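You operate a simulated robot arm through the tools that you are given. There is no shell and no other tool. Be economical: measure what you need, move in short steps, check, and stop when the job is done.

You run a simulated robot arm. Do the job below in one go: nothing can be reset, and whatever is moved stays where it is left.

Task
Count the orange gap plates on the top of the fitting bench, then put as many of the brown grit pieces from the top of the fitting bench on the top of the low grey stand. Put the steel shim with the largest size on its label from the top of the soft bench on top of the yellow cross gauge. Put the silver ring weight that says "8 newton" from the top of the soft bench on the top of the check bench and the silver ring weight marked "10 newton" on the flat silver disc. Shut the jaws drawer. Press the square green key three times. Take the black heel pad on the top of the long bench and put it away on the bench top across from the heel tester. Any order will do. Set down upright: silver ring weight.

Only the result counts: the job must be done as asked and must still hold three seconds after the hand-in. Knocking over, shifting, dropping, spilling or breaking anything else fails it.

Robot
A 7-joint arm with a two-finger parallel gripper on a trunk, on a base that drives. Base frame: it is fixed to the floor where the robot stands at the start and does not move with it; the origin is under the middle of the robot, x ahead of it, y to its left, z up; the surface under the hand at the start is at about z = 900. Units: mm, rad, N and s.
Its first joint turns from -2.897 to 2.897 rad. Places, roughly: bench top across from the heel tester [1000, 6300, 900]; black heel pad (4x4x2 cm) [1800, 9000, 900]; brown grit piece [750, 250, 1000]; flat silver disc [-500, 4500, 1000]; jaws drawer [-700, 7600, 700]; orange gap plate [750, -250, 1000]; silver ring weight [-750, 5250, 1000]; square green key [-900, 7600, 1100]; steel shim [-250, 4000, 1000]; top of the check bench [-2600, 2700, 900]; top of the low grey stand [3900, -1600, 500]; yellow cross gauge (10x8x5 cm) [-400, 3800, 900]. Payload 3.43 kg.
The TCP is the grasp point between the finger pads, 30 mm short of the fingertips. In the tool frame z runs along the fingers and y along their closing line. Largest opening 94 mm; finger width 28, thickness 10; the body of the gripper, 50 by 96 mm, starts 55 mm behind the TCP.
Orientation is told as [roll, pitch, yaw] about the base's x, y, z axes, in that order, counted from this pose: with the fingers straight down and closing along the base's y, the tool's x points along the base's -x, its y along +y and its z along -z.

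Tools
- The arm moves only by the tool nudge_tool. Its argument "commands" is a list of rows, each an object (a shift or turn left out is 0, a gripper value left out holds the last) with "delta_pos": the shift along the tool's x, y, z in mm, a list of three; "angular": the turn, a rotation vector about the tool's x, y, z in rad, a list of three. In form: [{"delta_pos": [dx, dy, dz], "angular": [rx, ry, rz]}, ...]. A call has 1 to 12 rows; each row shifts and turns the commanded pose from where the row before left it, along the tool's axes as they then stand. "hand" is the finger opening in mm, from 0 to 94, set as the call begins (left out, the last holds). Each row takes 0.2 s and may step no farther than 50 mm and 0.15 rad from the row before; otherwise, or with a gripper value out of range, the whole call is refused. A pose out of reach is approached as far as the arm can. The call stops where the force on the tool passes 40 N (or 10 N more than at its start, if that is more) or the arm is blocked; 0.2 s more then pass. The fingers move at their own pace (about 45 mm/s each) and stop on an object; they squeeze with about 44 N. The grip force told is the motor's: it shows also when the fingers shut on nothing. Time passes only in rows, and 0.2 s behind the last, so rows that do not move let the fingers close. The reply holds the time, the measured pose of the TCP, the force on the tool along the base axes, the opening and the grip force, in the units named above and with some noise, with the torque about the TCP (base axes, N m) and any sound that the robot's microphone picked up.
- Cameras (640 x 400 px; columns grow to the right, rows downward): "scene" is now at [518.7, 169.3, 1349.7]; the picture's right is [-0.31, -0.95, 0.00], its down [-0.70, 0.23, -0.67] and it looks along [0.64, -0.21, -0.74] (base axes); focal length 241 px, centre (320, 200). "wrist" rides on the gripper at [76, 14, -102] in the tool frame; the picture's right is [-0.18, 0.98, 0.00], its down [-0.75, -0.14, -0.64] and it looks along [-0.63, -0.12, 0.77] (tool axes); focal length 243 px, centre (320, 200). There is no depth. A picture from a camera that has moved, and an enlarged one, comes with that camera's place and axes in the base frame and with its lens.
- camera(camera): a new picture of that camera. The clock stands still meanwhile.
- move_column(by): slides the trunk up (or, below 0, down) by that many mm; the arm and the scene camera ride with it, the base frame stays. It gives what a move gives, with no picture.
- base_move(legs): drives the robot by 1 to 6 legs, each [ahead, left, turn to the left] in mm, mm and rad, along the robot's own axes; the way and the turn of a leg run together, so that a leg with both is an arc; at most 1500 mm and 3.142 rad a leg. The arm and the cameras ride along, it lands a little off, and it stops where it bumps. It gives what a move gives.
- head_to(pan, tilt): turns the head with the scene camera to pan (to the left, within 1.798 rad either way) and tilt (down, from -0.506 to 1.204), counted from straight ahead of the robot. It gives what a move gives.
- close_up(camera, box): a new picture of the part [left, top, right, bottom] of that camera's present view, enlarged. The clock stands still meanwhile.
- hand_in(): hands the job in; it is judged then, once.

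Work in short steps. Places have to be worked out from the pictures, the camera data and where the tool is seen: move nearer, look again, correct. Check each grasp and each placing, and mend what went wrong. You have 207 turns and 200 pictures in all, those below and enlarged ones among them. Open the gripper and draw the arm clear of the work before you hand the job in, unless the task says otherwise.

The tools are called after ">>>" as a command line: name --argument value ..., lists and objects as JSON in quotes. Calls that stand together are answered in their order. nudge_tool: Moves the arm, as the interface text tells. Its arguments: {"type":"object","properties":{"commands":{"type":"array"},"hand":{"type":"number"}},"required":["commands"]} The other tools are called the same way: move_column (by) slides the trunk up or down; base_move (legs) drives the base; head_to (pan, tilt) turns the head that bears the scene camera; camera (camera) takes a picture; close_up (camera, box) takes an enlarged picture of a part of a camera's view; hand_in () hands the job in.

At the start:

```text
time_s: 0.0
position: [655.2, -9.6, 1178.6]
tool_rot: [0.0, 0.0, 0.001]
contact_force: [-0.6, -0.5, 0.3]
moment: [-0.01, 0.01, -0.01]
width: 93.9
grasp_force: 0.1
trunk travel left (down, up): [-425.0, 185.0]
robot x, y, heading: [4.4, 0.5, 0.002]
head pan, tilt: [-0.312, 0.833]
```

scene: 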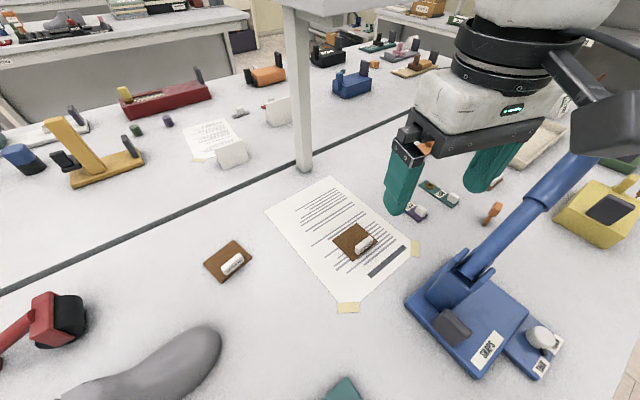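
wrist: 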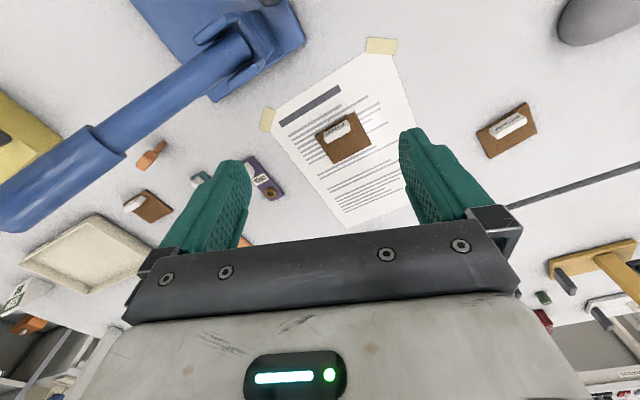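

The fitting bench is in front with at least two brown grit pieces and some small orange items; I'll pan the head to the right to survey it for gap plates.

>>> head_to --pan -0.9 --tilt 0.8

>>> camera --camera "scene"

>>> head_to --pan 0.5 --tilt 0.8

>>> camera --camera "scene"

```text
time_s: 1.0
position: [655.3, -8.7, 1177.3]
tool_rot: [0.001, -0.001, 0.0]
contact_force: [0.3, 0.6, 0.1]
moment: [-0.03, 0.02, 0.02]
width: 93.9
grasp_force: 0.1
trunk travel left (down, up): [-425.0, 185.0]
robot x, y, heading: [-0.1, 1.1, -0.0]
head pan, tilt: [-0.901, 0.799]
```

```text
197 pictures are left
camera scene: at [493.6, 130.4, 1352.3], right [-0.78, -0.62, 0.0], down [-0.45, 0.56, -0.7], along [0.43, -0.55, -0.72], focal length 241 px, centre (320, 200)
```

scene: 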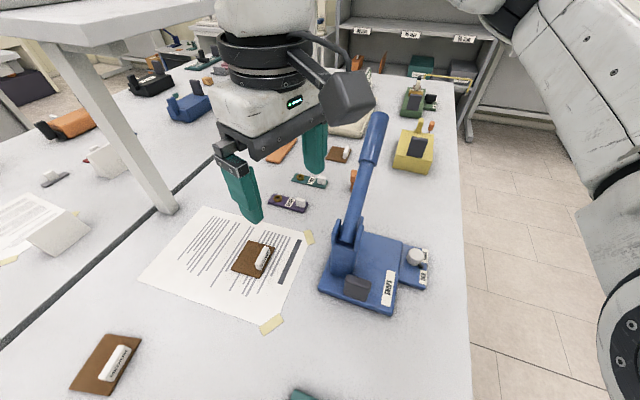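

```text
time_s: 2.5
position: [655.1, -9.1, 1177.2]
tool_rot: [0.001, 0.0, 0.0]
contact_force: [-0.5, 0.5, 0.4]
moment: [0.02, 0.04, 0.03]
width: 93.8
grasp_force: 0.0
trunk travel left (down, up): [-425.0, 185.0]
robot x, y, heading: [-0.0, -1.1, -0.005]
head pan, tilt: [0.499, 0.799]
```

```text
196 pictures are left
camera scene: at [514.3, 232.1, 1352.3], right [0.48, -0.88, 0.0], down [-0.63, -0.34, -0.7], along [0.61, 0.33, -0.72], focal length 241 px, centre (320, 200)
```

scene: 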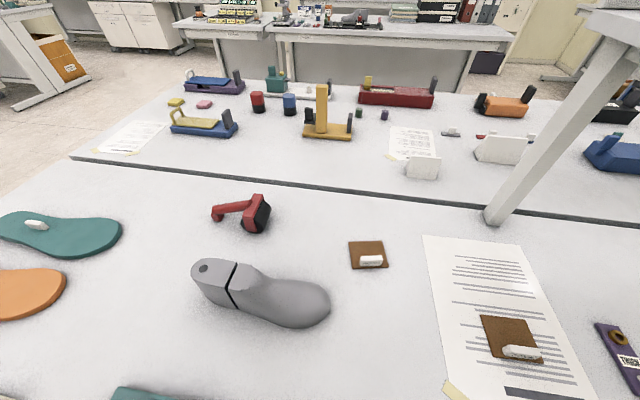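

I'll zoom in on the region to the right where small orange things sit, and look further left.

>>> head_to --pan -0.75 --tilt 0.6

>>> close_up --camera "scene" --box '[100, 80, 460, 305]'

>>> head_to --pan 1.1 --tilt 0.7

>>> camera --camera "scene"

>>> close_up --camera "wrist" --box '[0, 80, 320, 280]'

```text
time_s: 4.0
position: [655.2, -8.4, 1175.9]
tool_rot: [-0.001, 0.001, 0.001]
contact_force: [0.1, 0.5, -0.9]
moment: [0.01, -0.03, -0.02]
width: 93.9
grasp_force: 0.1
trunk travel left (down, up): [-425.0, 185.0]
robot x, y, heading: [0.7, -0.5, 0.001]
head pan, tilt: [-0.75, 0.6]
```

```text
1.78 times, centred on (280, 192) of scene
camera zoom: at [508.1, 133.3, 1369.2], right [-0.68, -0.73, 0.0], down [-0.41, 0.39, -0.82], along [0.6, -0.56, -0.57], focal length 429 px, centre (391, 213)
```

zoom: 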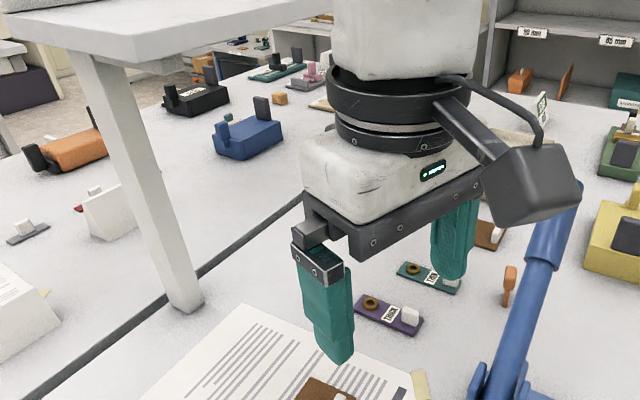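

```text
time_s: 5.8
position: [655.2, -8.5, 1176.4]
tool_rot: [0.0, 0.0, 0.0]
contact_force: [-0.9, 0.1, 0.4]
moment: [0.02, 0.0, 0.02]
width: 94.3
grasp_force: 0.1
trunk travel left (down, up): [-425.0, 185.0]
robot x, y, heading: [0.4, 1.2, 0.001]
head pan, tilt: [1.1, 0.7]
```

```text
194 pictures are left
camera scene: at [482.1, 269.2, 1360.6], right [0.89, -0.45, 0.0], down [-0.29, -0.57, -0.76], along [0.35, 0.68, -0.64], focal length 241 px, centre (320, 200)
```

scene: 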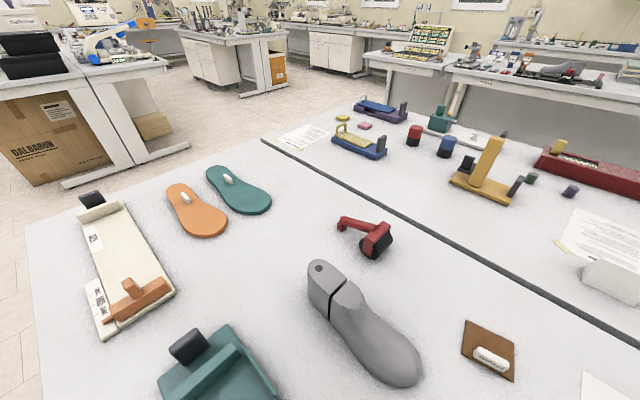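

```text
2.00 times, centred on (160, 180) of wrist
camera zoom: at [579.2, 4.9, 1279.8], right [0.18, 0.98, 0.0], down [0.75, -0.14, 0.64], along [0.63, -0.12, -0.77], focal length 485 px, centre (640, 240)
```

zoom: 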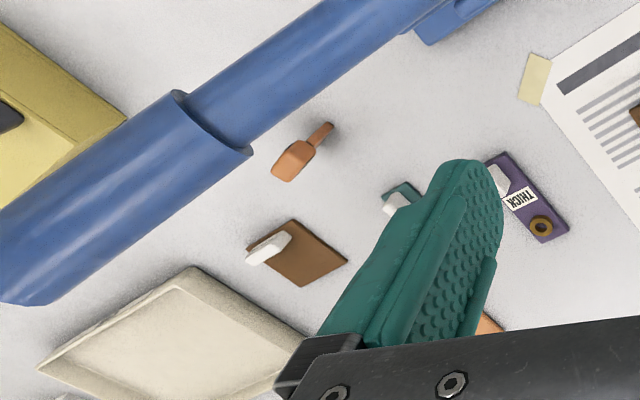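

The gripper blocks the right side. I'll pull the arm back toward the robot and view again.

>>> nudge_tool --commands '[{"delta_pos": [50, 0, 0]}, {"delta_pos": [50, 0, 0]}, {"delta_pos": [50, 0, -20]}, {"delta_pos": [50, 0, -20]}, {"delta_pos": [30, 50, 0]}, {"delta_pos": [0, 50, 0]}, {"delta_pos": [0, 50, 0]}, {"delta_pos": [0, 50, 0]}]'

>>> head_to --pan -0.9 --tilt 0.7

>>> camera --camera "scene"

```text
refused: row 3 steps farther than a row can; nothing moved
```

```text
time_s: 7.7
position: [654.8, -9.4, 1176.4]
tool_rot: [0.001, 0.0, 0.0]
contact_force: [0.4, -1.2, 0.0]
moment: [0.0, -0.01, -0.01]
width: 94.3
grasp_force: 0.1
trunk travel left (down, up): [-425.0, 185.0]
robot x, y, heading: [2.6, -2.8, -0.003]
head pan, tilt: [-0.901, 0.7]
```

```text
192 pictures are left
camera scene: at [496.2, 127.0, 1360.6], right [-0.78, -0.62, 0.0], down [-0.4, 0.5, -0.76], along [0.48, -0.6, -0.64], focal length 241 px, centre (320, 200)
```

scene: 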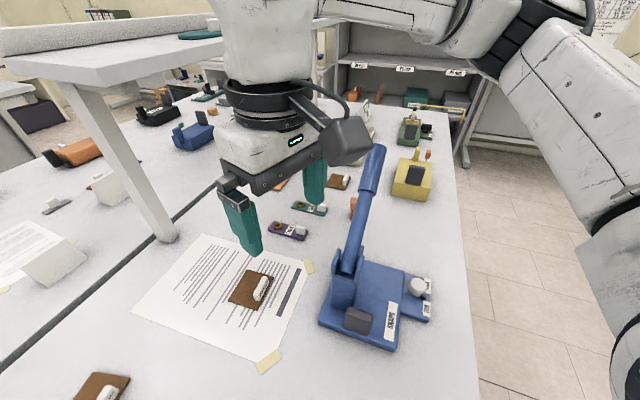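

Retracting with smaller steps.

>>> nudge_tool --commands '[{"delta_pos": [49, 0, 0]}, {"delta_pos": [49, 0, 0]}, {"delta_pos": [45, 0, -20]}, {"delta_pos": [45, 0, -20]}, {"delta_pos": [20, 45, 0]}, {"delta_pos": [0, 49, 0]}, {"delta_pos": [0, 49, 0]}, {"delta_pos": [0, 49, 0]}, {"delta_pos": [0, 49, 0]}]'

>>> camera --camera "scene"

```text
time_s: 8.6
position: [507.8, -7.9, 1205.0]
tool_rot: [0.001, -0.021, -0.015]
contact_force: [36.4, -12.2, -5.1]
moment: [1.4, 3.35, 0.98]
width: 94.0
grasp_force: 0.0
trunk travel left (down, up): [-425.0, 185.0]
robot x, y, heading: [-0.6, -1.1, 0.0]
head pan, tilt: [-0.901, 0.7]
stopped in row 4: the force on the tool passed its limit at 228 N (the readings are from after the stop); the commanded pose is now the measured one
```

```text
191 pictures are left
camera scene: at [496.3, 127.0, 1360.5], right [-0.78, -0.62, 0.0], down [-0.4, 0.5, -0.76], along [0.48, -0.6, -0.64], focal length 241 px, centre (320, 200)
```

scene: 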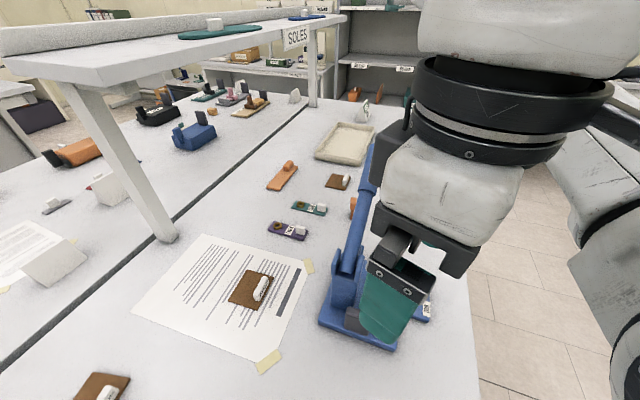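

The hand seems to have met the robot's own head mount; the lever looks unmoved. The view is now clear for the right side, so I'll zoom in.

>>> close_up --camera "scene" --box '[200, 80, 440, 230]'

>>> nudge_tool --commands '[{"delta_pos": [-45, 0, 0]}, {"delta_pos": [-45, 0, 0]}]'

>>> camera --camera "scene"

```text
2.67 times, centred on (320, 155) of scene
camera zoom: at [496.3, 127.0, 1360.5], right [-0.78, -0.62, 0.0], down [-0.4, 0.5, -0.76], along [0.48, -0.6, -0.64], focal length 644 px, centre (320, 320)
```

zoom: 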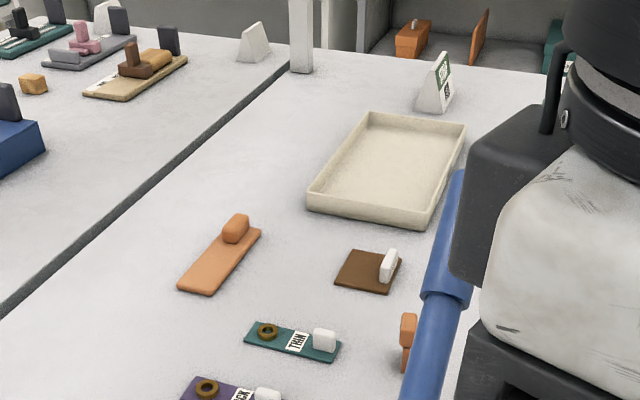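

```text
time_s: 9.2
position: [598.3, -9.0, 1205.0]
tool_rot: [0.0, -0.02, -0.01]
contact_force: [-0.7, 0.1, -0.4]
moment: [-0.01, -0.03, -0.02]
width: 94.1
grasp_force: 0.0
trunk travel left (down, up): [-425.0, 185.0]
robot x, y, heading: [0.9, 1.1, 0.005]
head pan, tilt: [-0.901, 0.7]
```

```text
189 pictures are left
camera scene: at [496.2, 127.1, 1360.6], right [-0.78, -0.62, 0.0], down [-0.4, 0.5, -0.76], along [0.48, -0.6, -0.64], focal length 241 px, centre (320, 200)
```

scene: 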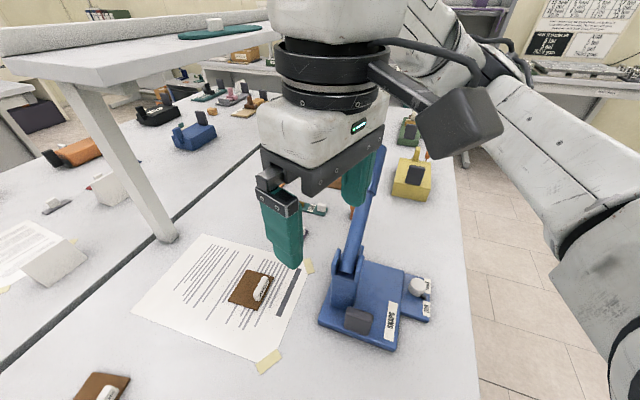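

Two candidate orange plates exist near the tray; I need a better angle on them. I'll raise the trunk and drive right to view from another side.

>>> move_column --by 150

>>> base_move --legs '[[0, -400, 0]]'

>>> head_to --pan 0.4 --tilt 0.9

>>> camera --camera "scene"

>>> camera --camera "wrist"

```text
time_s: 11.0
position: [598.0, -9.6, 1354.7]
tool_rot: [0.0, -0.02, -0.011]
contact_force: [0.2, 0.7, 0.3]
moment: [-0.01, -0.04, -0.01]
width: 94.0
grasp_force: 0.1
trunk travel left (down, up): [-575.0, 35.0]
robot x, y, heading: [-2.6, -1.9, -0.004]
head pan, tilt: [-0.901, 0.7]
```

```text
time_s: 13.5
position: [599.2, -410.2, 1356.0]
tool_rot: [-0.001, -0.019, -0.011]
contact_force: [0.1, 0.3, -0.2]
moment: [-0.01, 0.03, -0.02]
width: 94.1
grasp_force: 0.1
trunk travel left (down, up): [-575.0, 35.0]
robot x, y, heading: [0.5, -402.7, 0.002]
head pan, tilt: [-0.901, 0.7]
```

```text
time_s: 14.9
position: [599.0, -410.8, 1354.8]
tool_rot: [0.0, -0.018, -0.01]
contact_force: [-0.7, -0.4, 0.6]
moment: [0.0, 0.02, -0.01]
width: 94.0
grasp_force: 0.0
trunk travel left (down, up): [-575.0, 35.0]
robot x, y, heading: [-2.1, -398.1, -0.001]
head pan, tilt: [0.4, 0.901]
```

```text
188 pictures are left
camera scene: at [513.1, -176.8, 1494.4], right [0.39, -0.92, 0.0], down [-0.72, -0.31, -0.62], along [0.57, 0.24, -0.78], focal length 241 px, centre (320, 200)
```

scene: 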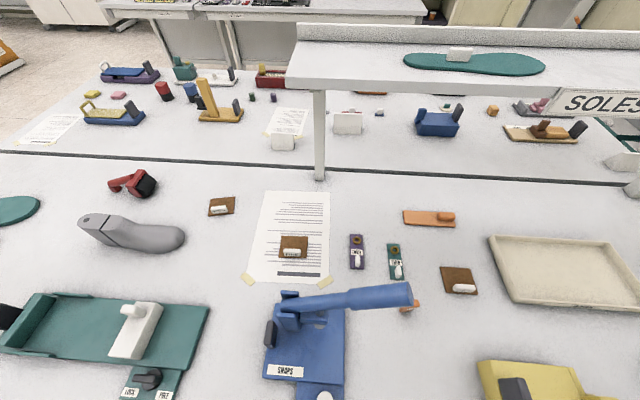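

```text
187 pictures are left
camera wrist: at [520.5, -395.6, 1456.7], right [0.19, 0.98, 0.0], down [0.74, -0.15, 0.66], along [0.64, -0.12, -0.75], focal length 243 px, centre (320, 200)
```

wrist: 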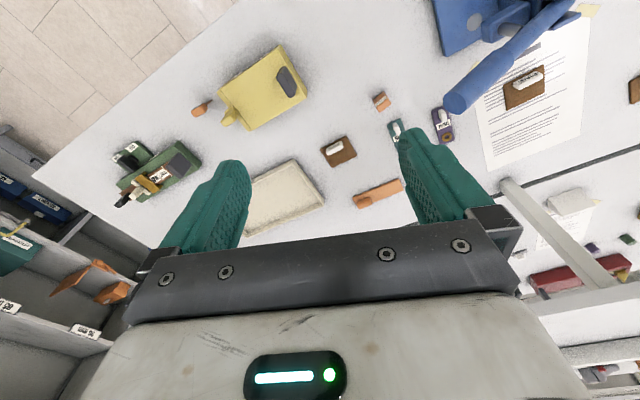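

I see an orange plate near the tray, an orange thing by the lever, and one behind the yellow machine; zooming to tell them apart.

>>> close_up --camera "wrist" --box '[320, 60, 480, 220]'

>>> close_up --camera "wrist" --box '[100, 30, 320, 220]'

>>> close_up --camera "scene" --box '[350, 180, 510, 320]'

>>> head_to --pan -0.6 --tilt 0.85

>>> camera --camera "scene"

```text
2.50 times, centred on (400, 140) of wrist
camera zoom: at [520.5, -395.6, 1456.7], right [0.19, 0.98, 0.0], down [0.74, -0.15, 0.66], along [0.64, -0.12, -0.75], focal length 606 px, centre (120, 350)
```

zoom: 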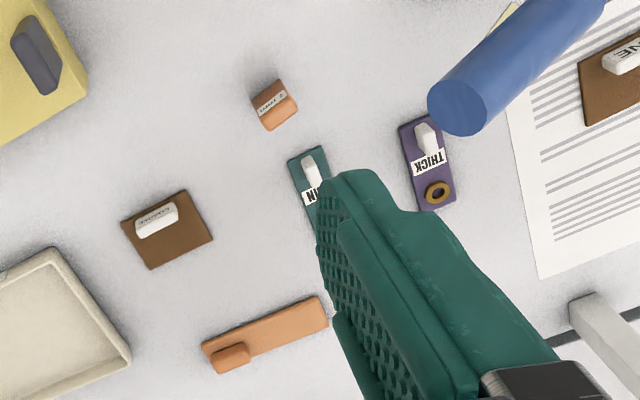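

```text
2.11 times, centred on (210, 125) of wrist
camera zoom: at [520.5, -395.6, 1456.7], right [0.19, 0.98, 0.0], down [0.74, -0.15, 0.66], along [0.64, -0.12, -0.75], focal length 511 px, centre (552, 358)
```

zoom: 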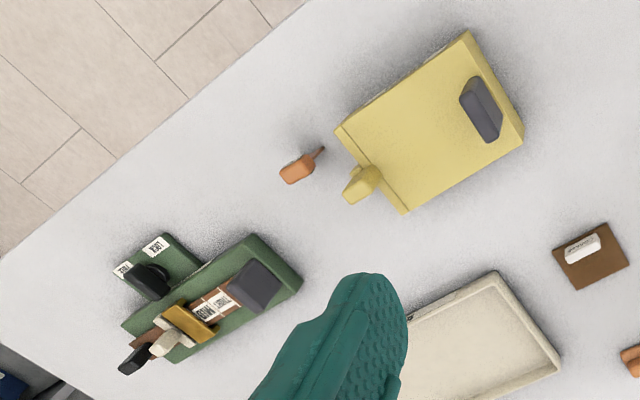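

```text
2.86 times, centred on (430, 250) of scene
camera zoom: at [513.1, -176.8, 1494.4], right [0.39, -0.92, 0.0], down [-0.72, -0.31, -0.62], along [0.57, 0.24, -0.78], focal length 690 px, centre (6, 57)
```

zoom: 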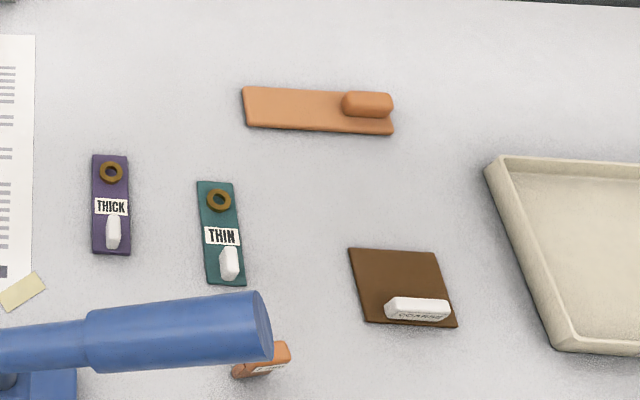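

```text
time_s: 16.2
position: [599.4, -410.5, 1355.9]
tool_rot: [0.002, -0.02, -0.011]
contact_force: [-0.4, 0.9, -1.2]
moment: [0.0, 0.02, -0.03]
width: 94.3
grasp_force: 0.1
trunk travel left (down, up): [-575.0, 35.0]
robot x, y, heading: [-3.8, -400.1, -0.006]
head pan, tilt: [-0.6, 0.85]
```

```text
183 pictures are left
camera scene: at [508.2, -250.3, 1498.3], right [-0.56, -0.83, 0.0], down [-0.62, 0.42, -0.66], along [0.55, -0.37, -0.75], focal length 241 px, centre (320, 200)
```

scene: 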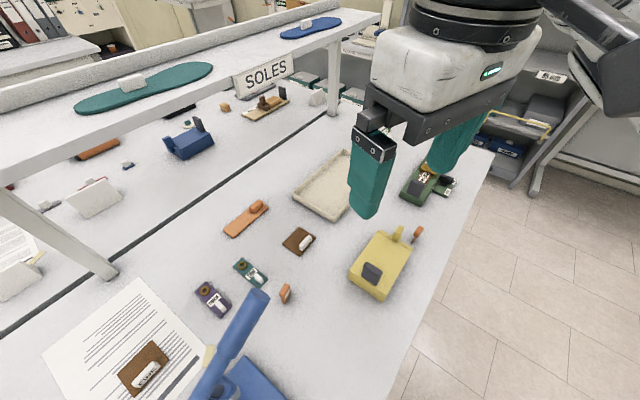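

Zooming further on each orange item.

>>> close_up --camera "scene" --box '[220, 190, 320, 310]'

>>> close_up --camera "scene" --box '[390, 215, 450, 255]'

>>> close_up --camera "scene" --box '[265, 275, 305, 310]'

```text
3.33 times, centred on (270, 250) of scene
camera zoom: at [508.2, -250.3, 1498.3], right [-0.56, -0.83, 0.0], down [-0.62, 0.42, -0.66], along [0.55, -0.37, -0.75], focal length 805 px, centre (487, 33)
```

zoom: 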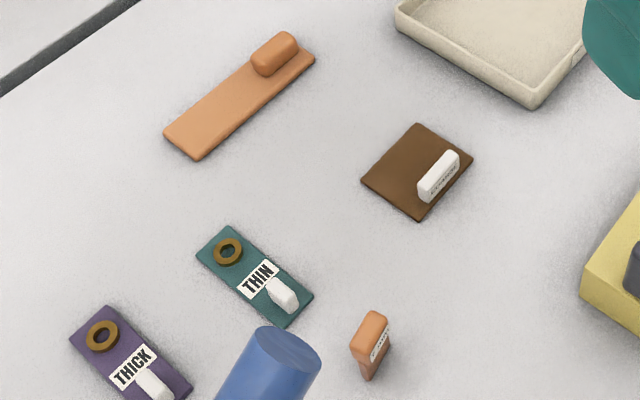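

```text
10.00 times, centred on (420, 235) of scene
camera zoom: at [508.2, -250.3, 1498.3], right [-0.56, -0.83, 0.0], down [-0.62, 0.42, -0.66], along [0.55, -0.37, -0.75], focal length 2414 px, centre (-680, -150)
```

zoom: 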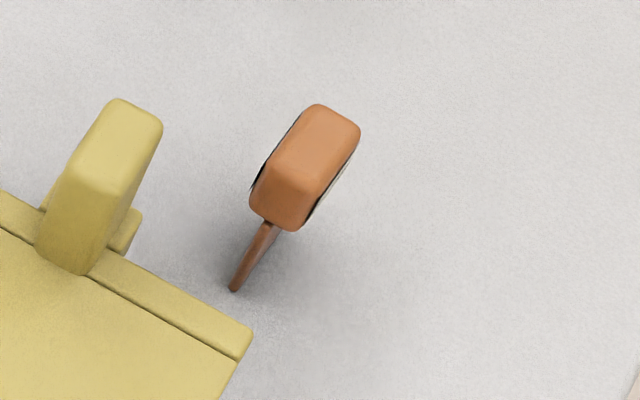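

```text
11.43 times, centred on (285, 292) of scene
camera zoom: at [508.2, -250.3, 1498.3], right [-0.56, -0.83, 0.0], down [-0.62, 0.42, -0.66], along [0.55, -0.37, -0.75], focal length 2759 px, centre (720, -857)
```

zoom: 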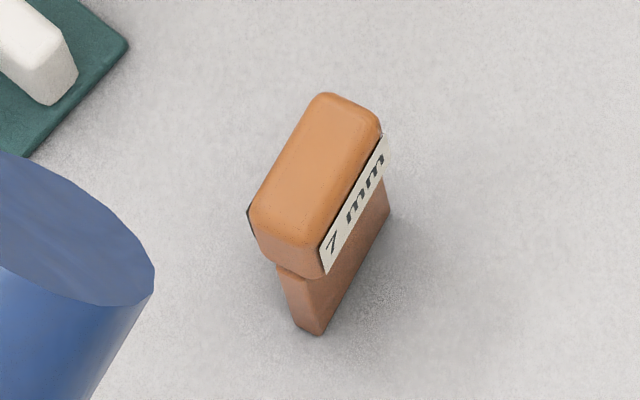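

Gap plates are the upright labelled ones ("7 mm"): two seen so far. I'll check the far half of the bench and the far right and left for more.

>>> head_to --pan 0.15 --tilt 0.5

>>> close_up --camera "scene" --box '[0, 150, 640, 400]'

>>> head_to --pan -1.2 --tilt 0.7

>>> camera --camera "scene"

>>> head_to --pan 0.9 --tilt 0.75

>>> camera --camera "scene"

```text
time_s: 17.3
position: [598.6, -409.7, 1355.2]
tool_rot: [-0.001, -0.02, -0.012]
contact_force: [-0.8, 0.7, 0.6]
moment: [-0.01, 0.03, 0.01]
width: 93.9
grasp_force: 0.1
trunk travel left (down, up): [-575.0, 35.0]
robot x, y, heading: [3.7, -403.7, 0.005]
head pan, tilt: [0.15, 0.499]
```

```text
1.00 times, centred on (320, 275) of scene (not enlarged: the box is as wide or as high as the picture)
camera zoom: at [533.5, -192.6, 1528.2], right [0.15, -0.99, 0.0], down [-0.47, -0.07, -0.88], along [0.87, 0.13, -0.48], focal length 241 px, centre (320, 125)
```

zoom: 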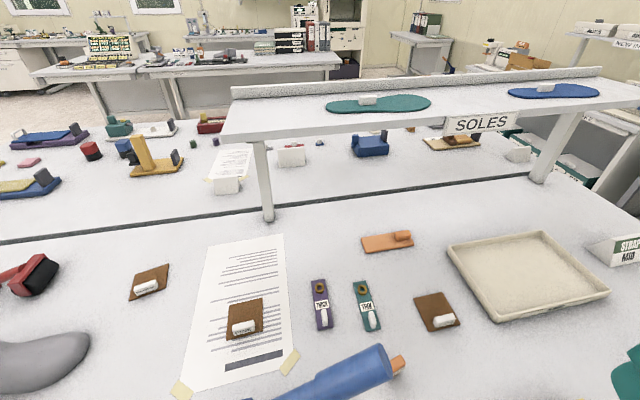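

```text
time_s: 18.8
position: [598.1, -409.5, 1354.9]
tool_rot: [0.0, -0.018, -0.011]
contact_force: [-0.1, 0.1, 0.4]
moment: [-0.02, 0.0, 0.02]
width: 93.9
grasp_force: 0.1
trunk travel left (down, up): [-575.0, 35.0]
robot x, y, heading: [-0.8, -398.2, 0.001]
head pan, tilt: [-1.201, 0.7]
```

```text
178 pictures are left
camera scene: at [474.4, -285.4, 1510.6], right [-0.93, -0.36, 0.0], down [-0.23, 0.6, -0.76], along [0.28, -0.71, -0.64], focal length 241 px, centre (320, 200)
```

scene: 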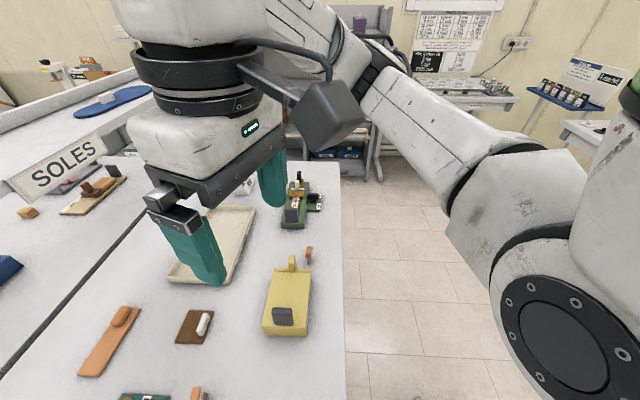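

```text
time_s: 20.8
position: [597.4, -409.8, 1355.6]
tool_rot: [0.002, -0.019, -0.011]
contact_force: [-0.2, 0.2, -1.0]
moment: [0.01, -0.06, 0.0]
width: 93.7
grasp_force: 0.1
trunk travel left (down, up): [-575.0, 35.0]
robot x, y, heading: [-1.4, -403.5, 0.001]
head pan, tilt: [0.901, 0.75]
```

```text
177 pictures are left
camera scene: at [495.0, -141.3, 1506.3], right [0.78, -0.62, 0.0], down [-0.42, -0.53, -0.73], along [0.45, 0.57, -0.68], focal length 241 px, centre (320, 200)
```

scene: 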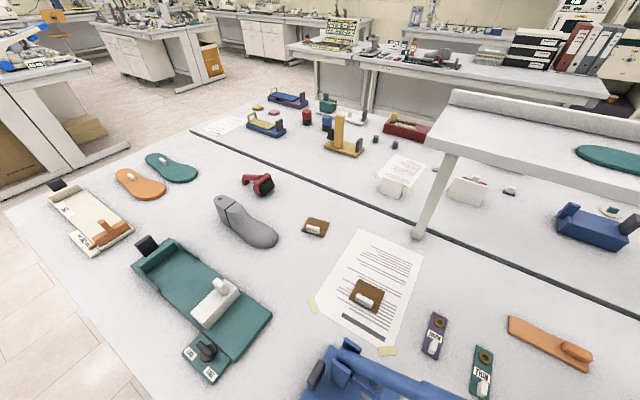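

Exactly two orange gap plates so far (a third could hide only near the teal machine's near side, which I'll check). Now look for the low grey stand and routes: looking right and ahead at a shallower tilt.

>>> head_to --pan -1.0 --tilt 0.2

>>> camera --camera "scene"

>>> head_to --pan 0.0 --tilt 0.2

>>> camera --camera "scene"

>>> head_to --pan 1.4 --tilt 0.3

>>> camera --camera "scene"

```text
time_s: 22.7
position: [597.7, -410.0, 1354.6]
tool_rot: [0.001, -0.018, -0.011]
contact_force: [-1.0, 0.5, 0.6]
moment: [0.01, 0.01, -0.02]
width: 94.3
grasp_force: 0.2
trunk travel left (down, up): [-575.0, 35.0]
robot x, y, heading: [2.2, -398.8, 0.004]
head pan, tilt: [-1.0, 0.201]
```

```text
176 pictures are left
camera scene: at [494.1, -284.6, 1555.9], right [-0.84, -0.54, 0.0], down [-0.11, 0.17, -0.98], along [0.53, -0.82, -0.2], focal length 241 px, centre (320, 200)
```

scene: 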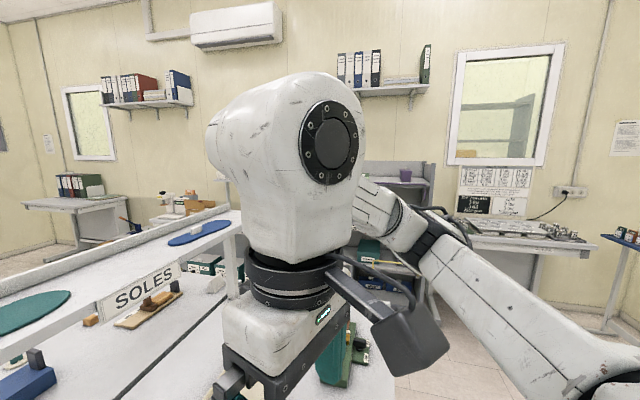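

```text
time_s: 23.9
position: [599.2, -409.7, 1354.9]
tool_rot: [0.0, -0.019, -0.011]
contact_force: [0.2, 0.1, 0.1]
moment: [0.0, 0.02, 0.01]
width: 94.2
grasp_force: 0.1
trunk travel left (down, up): [-575.0, 35.0]
robot x, y, heading: [0.0, -401.0, -0.001]
head pan, tilt: [0.0, 0.201]
```

```text
175 pictures are left
camera scene: at [536.7, -206.2, 1556.0], right [0.0, -1.0, 0.0], down [-0.2, 0.0, -0.98], along [0.98, 0.0, -0.2], focal length 241 px, centre (320, 200)
```

scene: 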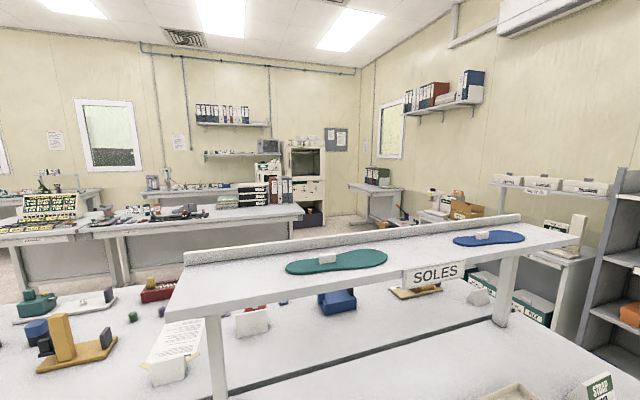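

```text
time_s: 25.5
position: [598.2, -410.5, 1355.6]
tool_rot: [0.0, -0.019, -0.009]
contact_force: [0.0, -0.2, -0.1]
moment: [-0.01, 0.02, -0.01]
width: 94.1
grasp_force: 0.2
trunk travel left (down, up): [-575.0, 35.0]
robot x, y, heading: [1.2, -399.2, 0.004]
head pan, tilt: [1.4, 0.3]
```

```text
174 pictures are left
camera scene: at [459.4, -114.2, 1546.7], right [0.99, -0.17, 0.0], down [-0.05, -0.29, -0.96], along [0.16, 0.94, -0.3], focal length 241 px, centre (320, 200)
```

scene: 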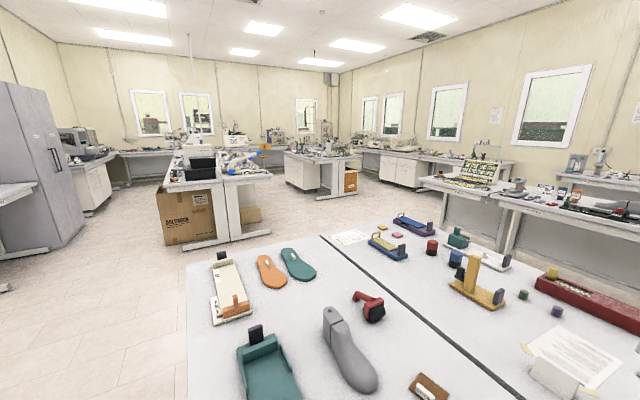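

The bench is rotated about 0.31 rad to my frame. I'll drive back left, face it squarely, and check the near side of the teal machine and the left end for hidden gap plates.

>>> base_move --legs '[[20, 320, 0], [0, 0, 0.31]]'

>>> head_to --pan 1.0 --tilt 0.95

>>> camera --camera "scene"

>>> camera --camera "wrist"

```text
time_s: 28.6
position: [591.5, 96.5, 1355.1]
tool_rot: [0.0, -0.02, 0.303]
contact_force: [-0.4, -0.2, 0.2]
moment: [0.01, 0.0, 0.02]
width: 93.8
grasp_force: 0.2
trunk travel left (down, up): [-575.0, 35.0]
robot x, y, heading: [20.0, -79.8, 0.322]
head pan, tilt: [1.4, 0.3]
```

```text
time_s: 29.6
position: [590.1, 97.6, 1356.3]
tool_rot: [0.001, -0.019, 0.303]
contact_force: [0.3, 0.2, -0.1]
moment: [0.02, 0.0, 0.01]
width: 94.0
grasp_force: 0.0
trunk travel left (down, up): [-575.0, 35.0]
robot x, y, heading: [22.7, -79.1, 0.316]
head pan, tilt: [1.0, 0.949]
```

```text
173 pictures are left
camera scene: at [399.0, 312.1, 1490.8], right [0.97, -0.25, 0.0], down [-0.2, -0.79, -0.58], along [0.15, 0.56, -0.81], focal length 241 px, centre (320, 200)
```

scene: 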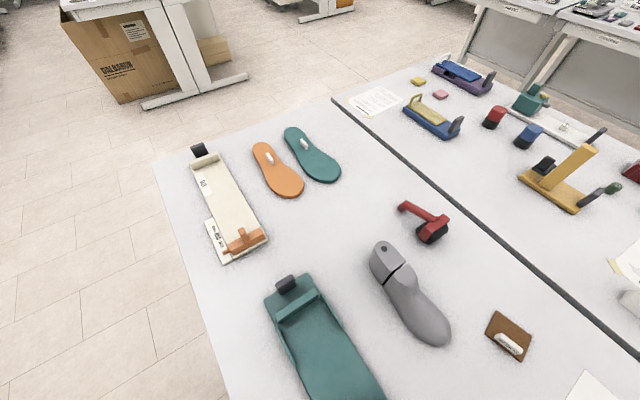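

```text
172 pictures are left
camera wrist: at [512.5, 85.8, 1456.7], right [-0.12, 0.99, 0.0], down [0.75, 0.09, 0.66], along [0.65, 0.08, -0.75], focal length 243 px, centre (320, 200)
```

wrist: 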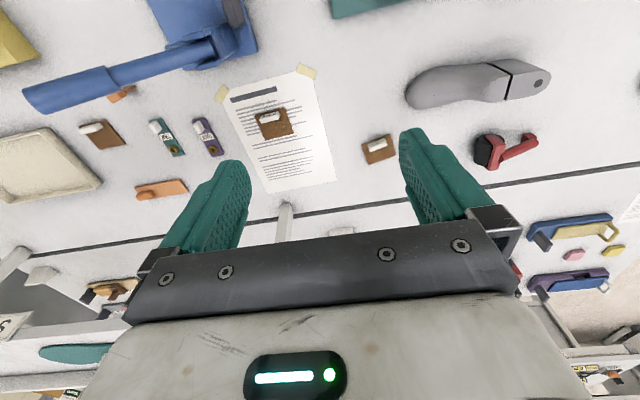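

Nothing hidden near the teal machine; I'll zoom on the orange bit on the white machine and on the nearest grit piece.

>>> close_up --camera "scene" --box '[180, 130, 300, 270]'

>>> close_up --camera "scene" --box '[470, 290, 550, 370]'

>>> close_up --camera "wrist" --box '[230, 80, 410, 190]'

```text
2.86 times, centred on (240, 200) of scene
camera zoom: at [399.0, 312.1, 1490.8], right [0.97, -0.25, 0.0], down [-0.2, -0.79, -0.58], along [0.15, 0.56, -0.81], focal length 690 px, centre (549, 200)
```

zoom: 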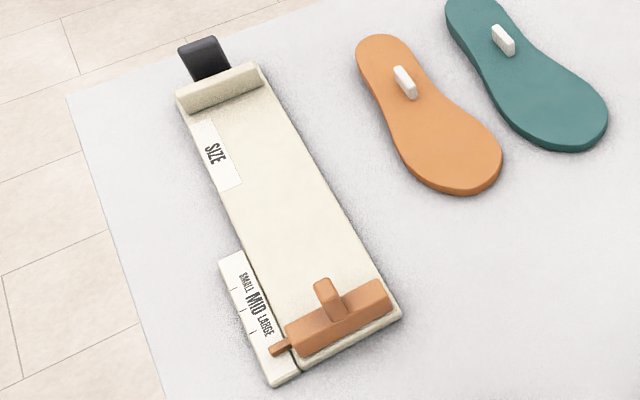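

```text
5.00 times, centred on (510, 330) of scene
camera zoom: at [399.0, 312.1, 1490.8], right [0.97, -0.25, 0.0], down [-0.2, -0.79, -0.58], along [0.15, 0.56, -0.81], focal length 1207 px, centre (-630, -450)
```

zoom: 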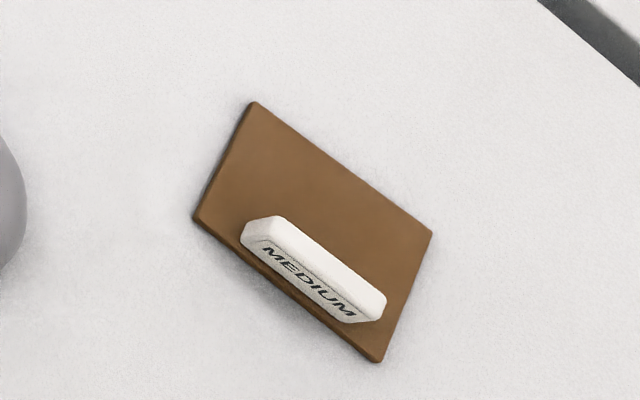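

```text
3.56 times, centred on (320, 135) of wrist
camera zoom: at [512.5, 85.8, 1456.7], right [-0.12, 0.99, 0.0], down [0.75, 0.09, 0.66], along [0.65, 0.08, -0.75], focal length 863 px, centre (320, 431)
```

zoom: 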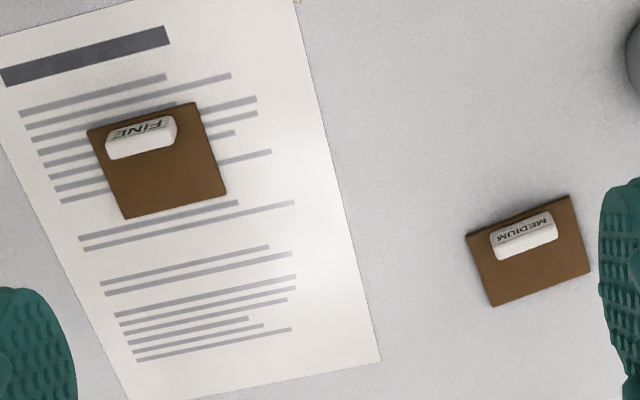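

Count is two orange gap plates, so I carry two grit pieces (MEDIUM and FINE). Medium's handle is about (786,264), running along bench direction. I lower the trunk and move over it.

>>> move_column --by -150

>>> nudge_tool --commands '[{"delta_pos": [-39.5, 16.8, 0]}, {"delta_pos": [-39.5, 16.8, 0]}, {"delta_pos": [-39.5, 16.8, 0]}, {"delta_pos": [-39.5, 16.8, 0]}, {"delta_pos": [-39.5, 16.8, 0]}, {"delta_pos": [-39.5, 16.8, 0]}, {"angular": [0, 0, 0.143]}, {"angular": [0, 0, 0.143]}, {"angular": [0, 0, 0.143]}, {"angular": [0, 0, 0.143]}, {"angular": [0, 0, 0.143]}]'

>>> nudge_tool --commands '[{"angular": [0, 0, 0.143]}, {"angular": [0, 0, 0.143]}, {"angular": [0, 0, 0.143]}, {"angular": [0, 0, 0.143]}, {"angular": [0, 0, 0.143]}, {"delta_pos": [0, 0, 40]}, {"delta_pos": [0, 0, 40]}]' --hand 60

>>> camera --camera "wrist"

```text
time_s: 31.4
position: [591.1, 96.3, 1205.3]
tool_rot: [0.0, -0.018, 0.304]
contact_force: [0.2, 0.3, -0.2]
moment: [0.03, -0.01, 0.0]
width: 94.2
grasp_force: 0.2
trunk travel left (down, up): [-425.0, 185.0]
robot x, y, heading: [20.1, -78.7, 0.314]
head pan, tilt: [1.0, 0.949]
```

```text
time_s: 33.8
position: [786.7, 265.2, 1210.2]
tool_rot: [0.014, -0.015, -0.414]
contact_force: [0.5, -0.5, 0.1]
moment: [-0.01, 0.0, 0.0]
width: 93.8
grasp_force: 0.0
trunk travel left (down, up): [-425.0, 185.0]
robot x, y, heading: [24.7, -80.0, 0.318]
head pan, tilt: [1.0, 0.949]
```

```text
time_s: 35.4
position: [787.1, 263.4, 1131.3]
tool_rot: [0.019, -0.001, -1.126]
contact_force: [-0.1, -0.1, 0.1]
moment: [0.01, 0.01, 0.02]
width: 60.0
grasp_force: 0.1
trunk travel left (down, up): [-425.0, 185.0]
robot x, y, heading: [19.3, -79.7, 0.314]
head pan, tilt: [1.0, 0.949]
```

```text
168 pictures are left
camera wrist: at [765.4, 337.2, 1233.0], right [0.97, 0.26, 0.02], down [0.19, -0.75, 0.64], along [0.18, -0.62, -0.77], focal length 243 px, centre (320, 200)
```

wrist: 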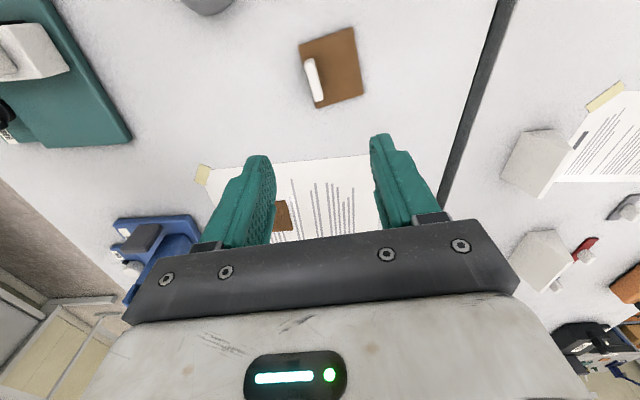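

Handle sits at about (784,263), slightly off in angle; small yaw correction and descend.

>>> nudge_tool --commands '[{"angular": [-0.02, 0, -0.07]}, {"delta_pos": [0, -3, 40]}, {"delta_pos": [0, 0, 40]}, {"delta_pos": [0, 0, 40]}, {"delta_pos": [0, 0, 20]}]'

>>> camera --camera "wrist"

```text
time_s: 36.6
position: [791.1, 266.3, 990.3]
tool_rot: [0.04, -0.004, -1.055]
contact_force: [-0.1, 0.1, -0.2]
moment: [0.0, 0.01, 0.02]
width: 59.8
grasp_force: 0.1
trunk travel left (down, up): [-425.0, 185.0]
robot x, y, heading: [16.3, -77.7, 0.311]
head pan, tilt: [1.0, 0.949]
```

```text
167 pictures are left
camera wrist: at [762.9, 337.3, 1093.4], right [0.94, 0.33, 0.04], down [0.23, -0.74, 0.64], along [0.24, -0.59, -0.77], focal length 243 px, centre (320, 200)
```

wrist: 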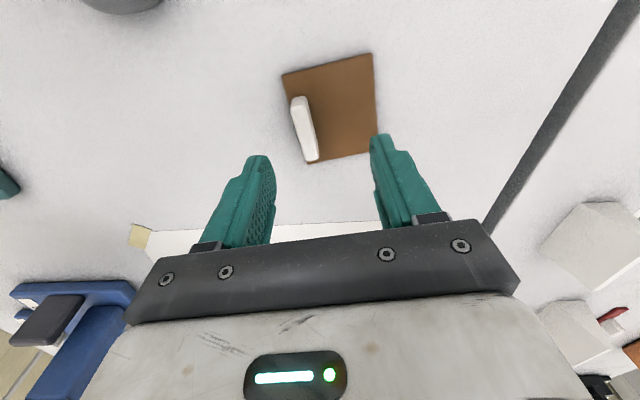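

Angle is right now; correct a 7 mm lateral offset and tilt, descend to z≈942 and close.

>>> nudge_tool --commands '[{"angular": [0.02, -0.035, 0]}, {"delta_pos": [1.7, -7, 24]}, {"delta_pos": [0, 0, 15]}]'

>>> camera --camera "wrist"

```text
time_s: 37.4
position: [785.8, 262.7, 952.2]
tool_rot: [0.019, -0.042, -1.057]
contact_force: [-0.3, 0.2, 0.0]
moment: [-0.02, -0.02, -0.05]
width: 60.1
grasp_force: 0.1
trunk travel left (down, up): [-425.0, 185.0]
robot x, y, heading: [22.0, -79.7, 0.318]
head pan, tilt: [1.0, 0.949]
```

```text
166 pictures are left
camera wrist: at [756.5, 338.2, 1051.4], right [0.95, 0.32, 0.03], down [0.23, -0.71, 0.67], along [0.24, -0.63, -0.74], focal length 243 px, centre (320, 200)
```

wrist: 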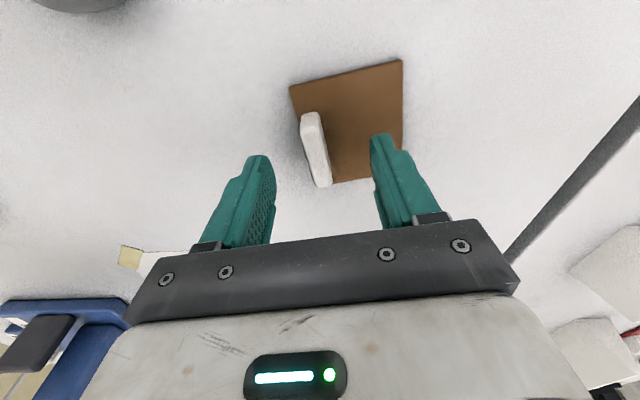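

Tool tilt convention clarified; fix it, nudge, descend to 942, close.

>>> nudge_tool --commands '[{"angular": [0.019, 0.042, 0]}, {"delta_pos": [3, -2, 10]}]'

>>> nudge_tool --commands '[{}, {}, {}, {}]' --hand 0

>>> camera --camera "wrist"

```text
time_s: 38.0
position: [781.3, 263.4, 941.4]
tool_rot: [0.001, 0.003, -1.057]
contact_force: [0.5, 0.0, -1.0]
moment: [0.02, 0.04, -0.01]
width: 60.1
grasp_force: 0.0
trunk travel left (down, up): [-425.0, 185.0]
robot x, y, heading: [20.5, -82.4, 0.32]
head pan, tilt: [1.0, 0.949]
```

```text
time_s: 39.0
position: [782.8, 263.4, 941.3]
tool_rot: [-0.001, 0.002, -1.056]
contact_force: [-0.1, -0.1, 0.2]
moment: [0.02, 0.01, -0.01]
width: 10.5
grasp_force: 36.3
trunk travel left (down, up): [-425.0, 185.0]
robot x, y, heading: [19.6, -80.1, 0.315]
head pan, tilt: [1.0, 0.949]
```

```text
165 pictures are left
camera wrist: at [757.2, 336.5, 1044.3], right [0.95, 0.32, 0.0], down [0.25, -0.73, 0.64], along [0.21, -0.61, -0.77], focal length 243 px, centre (320, 200)
```

wrist: 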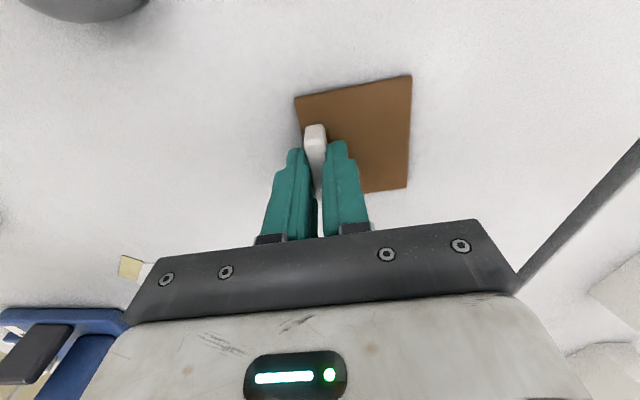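

Gripped (10.5 mm). Lift and draw back over the robot side.

>>> nudge_tool --commands '[{"delta_pos": [0, 0, -20]}, {"delta_pos": [0, 0, -48]}, {"delta_pos": [0, 0, -48]}, {"delta_pos": [0, 0, -48]}, {"delta_pos": [0, 0, -48]}, {"delta_pos": [-7, -40, 0]}, {"delta_pos": [-7, -40, 0]}, {"delta_pos": [-7, -40, 0]}, {"delta_pos": [-7, -40, 0]}, {"delta_pos": [-7, -40, 0]}, {"delta_pos": [-7, -40, 0]}]'

>>> camera --camera "wrist"

>>> head_to --pan 1.5 --tilt 0.5

>>> camera --camera "scene"

```text
time_s: 41.4
position: [592.8, 105.8, 1153.6]
tool_rot: [0.001, 0.001, -1.056]
contact_force: [-0.4, -0.3, -1.2]
moment: [0.03, 0.0, 0.01]
width: 10.8
grasp_force: 44.1
trunk travel left (down, up): [-425.0, 185.0]
robot x, y, heading: [20.5, -77.9, 0.322]
head pan, tilt: [1.0, 0.949]
```

```text
164 pictures are left
camera wrist: at [567.0, 178.3, 1255.6], right [0.95, 0.32, 0.0], down [0.25, -0.73, 0.64], along [0.21, -0.61, -0.77], focal length 243 px, centre (320, 200)
```

wrist: 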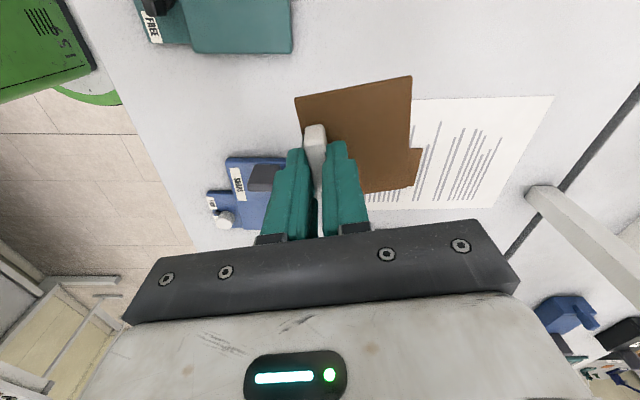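

```text
time_s: 42.3
position: [593.1, 106.3, 1153.2]
tool_rot: [0.0, 0.003, -1.056]
contact_force: [-0.5, -1.1, 0.7]
moment: [0.0, 0.04, 0.0]
width: 10.5
grasp_force: 44.3
trunk travel left (down, up): [-425.0, 185.0]
robot x, y, heading: [20.0, -81.2, 0.317]
head pan, tilt: [1.499, 0.499]
```

```text
163 pictures are left
camera scene: at [358.8, 330.0, 1378.2], right [0.97, 0.24, 0.0], down [0.12, -0.47, -0.88], along [-0.21, 0.85, -0.48], focal length 241 px, centre (320, 200)
```

scene: 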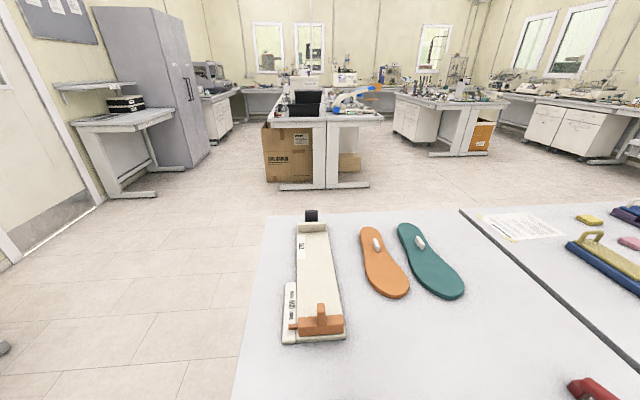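

Held securely. Route: strafe left past the bench's end, pass forward, turn right, shift into the corridor behind the bench.

>>> base_move --legs '[[0, 1500, 0], [0, 350, 0], [1500, 0, 0], [0, 0, -1.571], [0, 800, 0]]'

>>> head_to --pan 0.0 --tilt 0.45

>>> camera --camera "scene"

```text
time_s: 66.0
position: [1768.0, 1787.1, 1152.3]
tool_rot: [0.0, 0.004, -2.635]
contact_force: [0.0, 0.7, -0.3]
moment: [0.0, 0.03, 0.05]
width: 10.5
grasp_force: 44.2
trunk travel left (down, up): [-425.0, 185.0]
robot x, y, heading: [1585.7, 2362.5, -1.267]
head pan, tilt: [1.499, 0.499]
```

```text
time_s: 67.7
position: [1768.0, 1786.9, 1153.5]
tool_rot: [0.0, 0.004, -2.635]
contact_force: [0.3, -0.5, -1.1]
moment: [0.04, 0.03, -0.01]
width: 10.3
grasp_force: 44.4
trunk travel left (down, up): [-425.0, 185.0]
robot x, y, heading: [1588.4, 2365.2, -1.264]
head pan, tilt: [0.0, 0.45]
```

```text
162 pictures are left
camera scene: at [1936.1, 1909.9, 1382.7], right [-0.95, -0.3, 0.0], down [-0.13, 0.41, -0.9], along [0.27, -0.86, -0.44], focal length 241 px, centre (320, 200)
```

scene: 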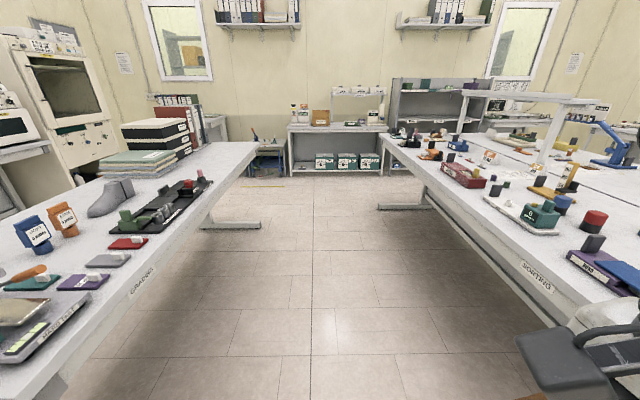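

Clear corridor; the far half is the "SORTING" bench, so the near half was the fitting bench. The low stand seems to be at the end-left. Centre and drive ahead.

>>> base_move --legs '[[0, 180, 0], [1500, 0, 0], [1400, 0, 0]]'

>>> head_to --pan 0.35 --tilt 0.6

>>> camera --camera "scene"

```text
time_s: 82.8
position: [2934.2, -889.6, 1151.8]
tool_rot: [0.002, 0.003, -2.588]
contact_force: [-0.5, 0.4, -1.0]
moment: [0.0, 0.02, 0.0]
width: 10.5
grasp_force: 44.3
trunk travel left (down, up): [-425.0, 185.0]
robot x, y, heading: [2724.9, -323.6, -1.214]
head pan, tilt: [0.0, 0.45]
```

```text
time_s: 83.6
position: [2933.9, -889.3, 1153.4]
tool_rot: [-0.002, 0.005, -2.587]
contact_force: [-0.3, -0.3, 0.7]
moment: [0.01, -0.03, 0.01]
width: 10.6
grasp_force: 44.2
trunk travel left (down, up): [-425.0, 185.0]
robot x, y, heading: [2723.7, -326.5, -1.219]
head pan, tilt: [0.351, 0.6]
```

```text
161 pictures are left
camera scene: at [3121.7, -739.9, 1369.2], right [-0.76, -0.65, 0.0], down [-0.37, 0.43, -0.83], along [0.54, -0.63, -0.56], focal length 241 px, centre (320, 200)
```

scene: 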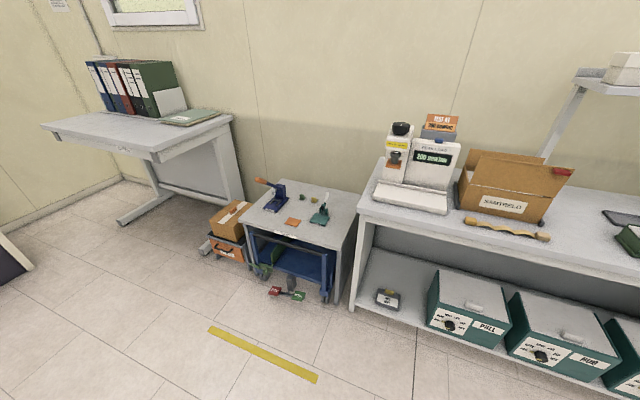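

The low grey stand with items on top is at about (3980,-1560). Zooming to find free space.

>>> close_up --camera "scene" --box '[200, 160, 380, 310]'

```text
2.67 times, centred on (290, 235) of scene
camera zoom: at [3121.7, -739.9, 1369.2], right [-0.76, -0.65, 0.0], down [-0.37, 0.43, -0.83], along [0.54, -0.63, -0.56], focal length 644 px, centre (400, 107)
```

zoom: 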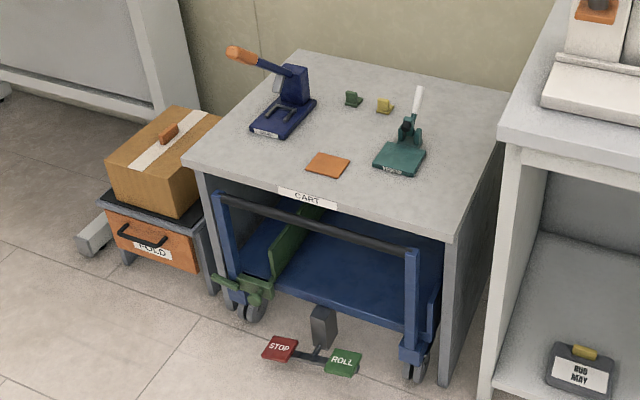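

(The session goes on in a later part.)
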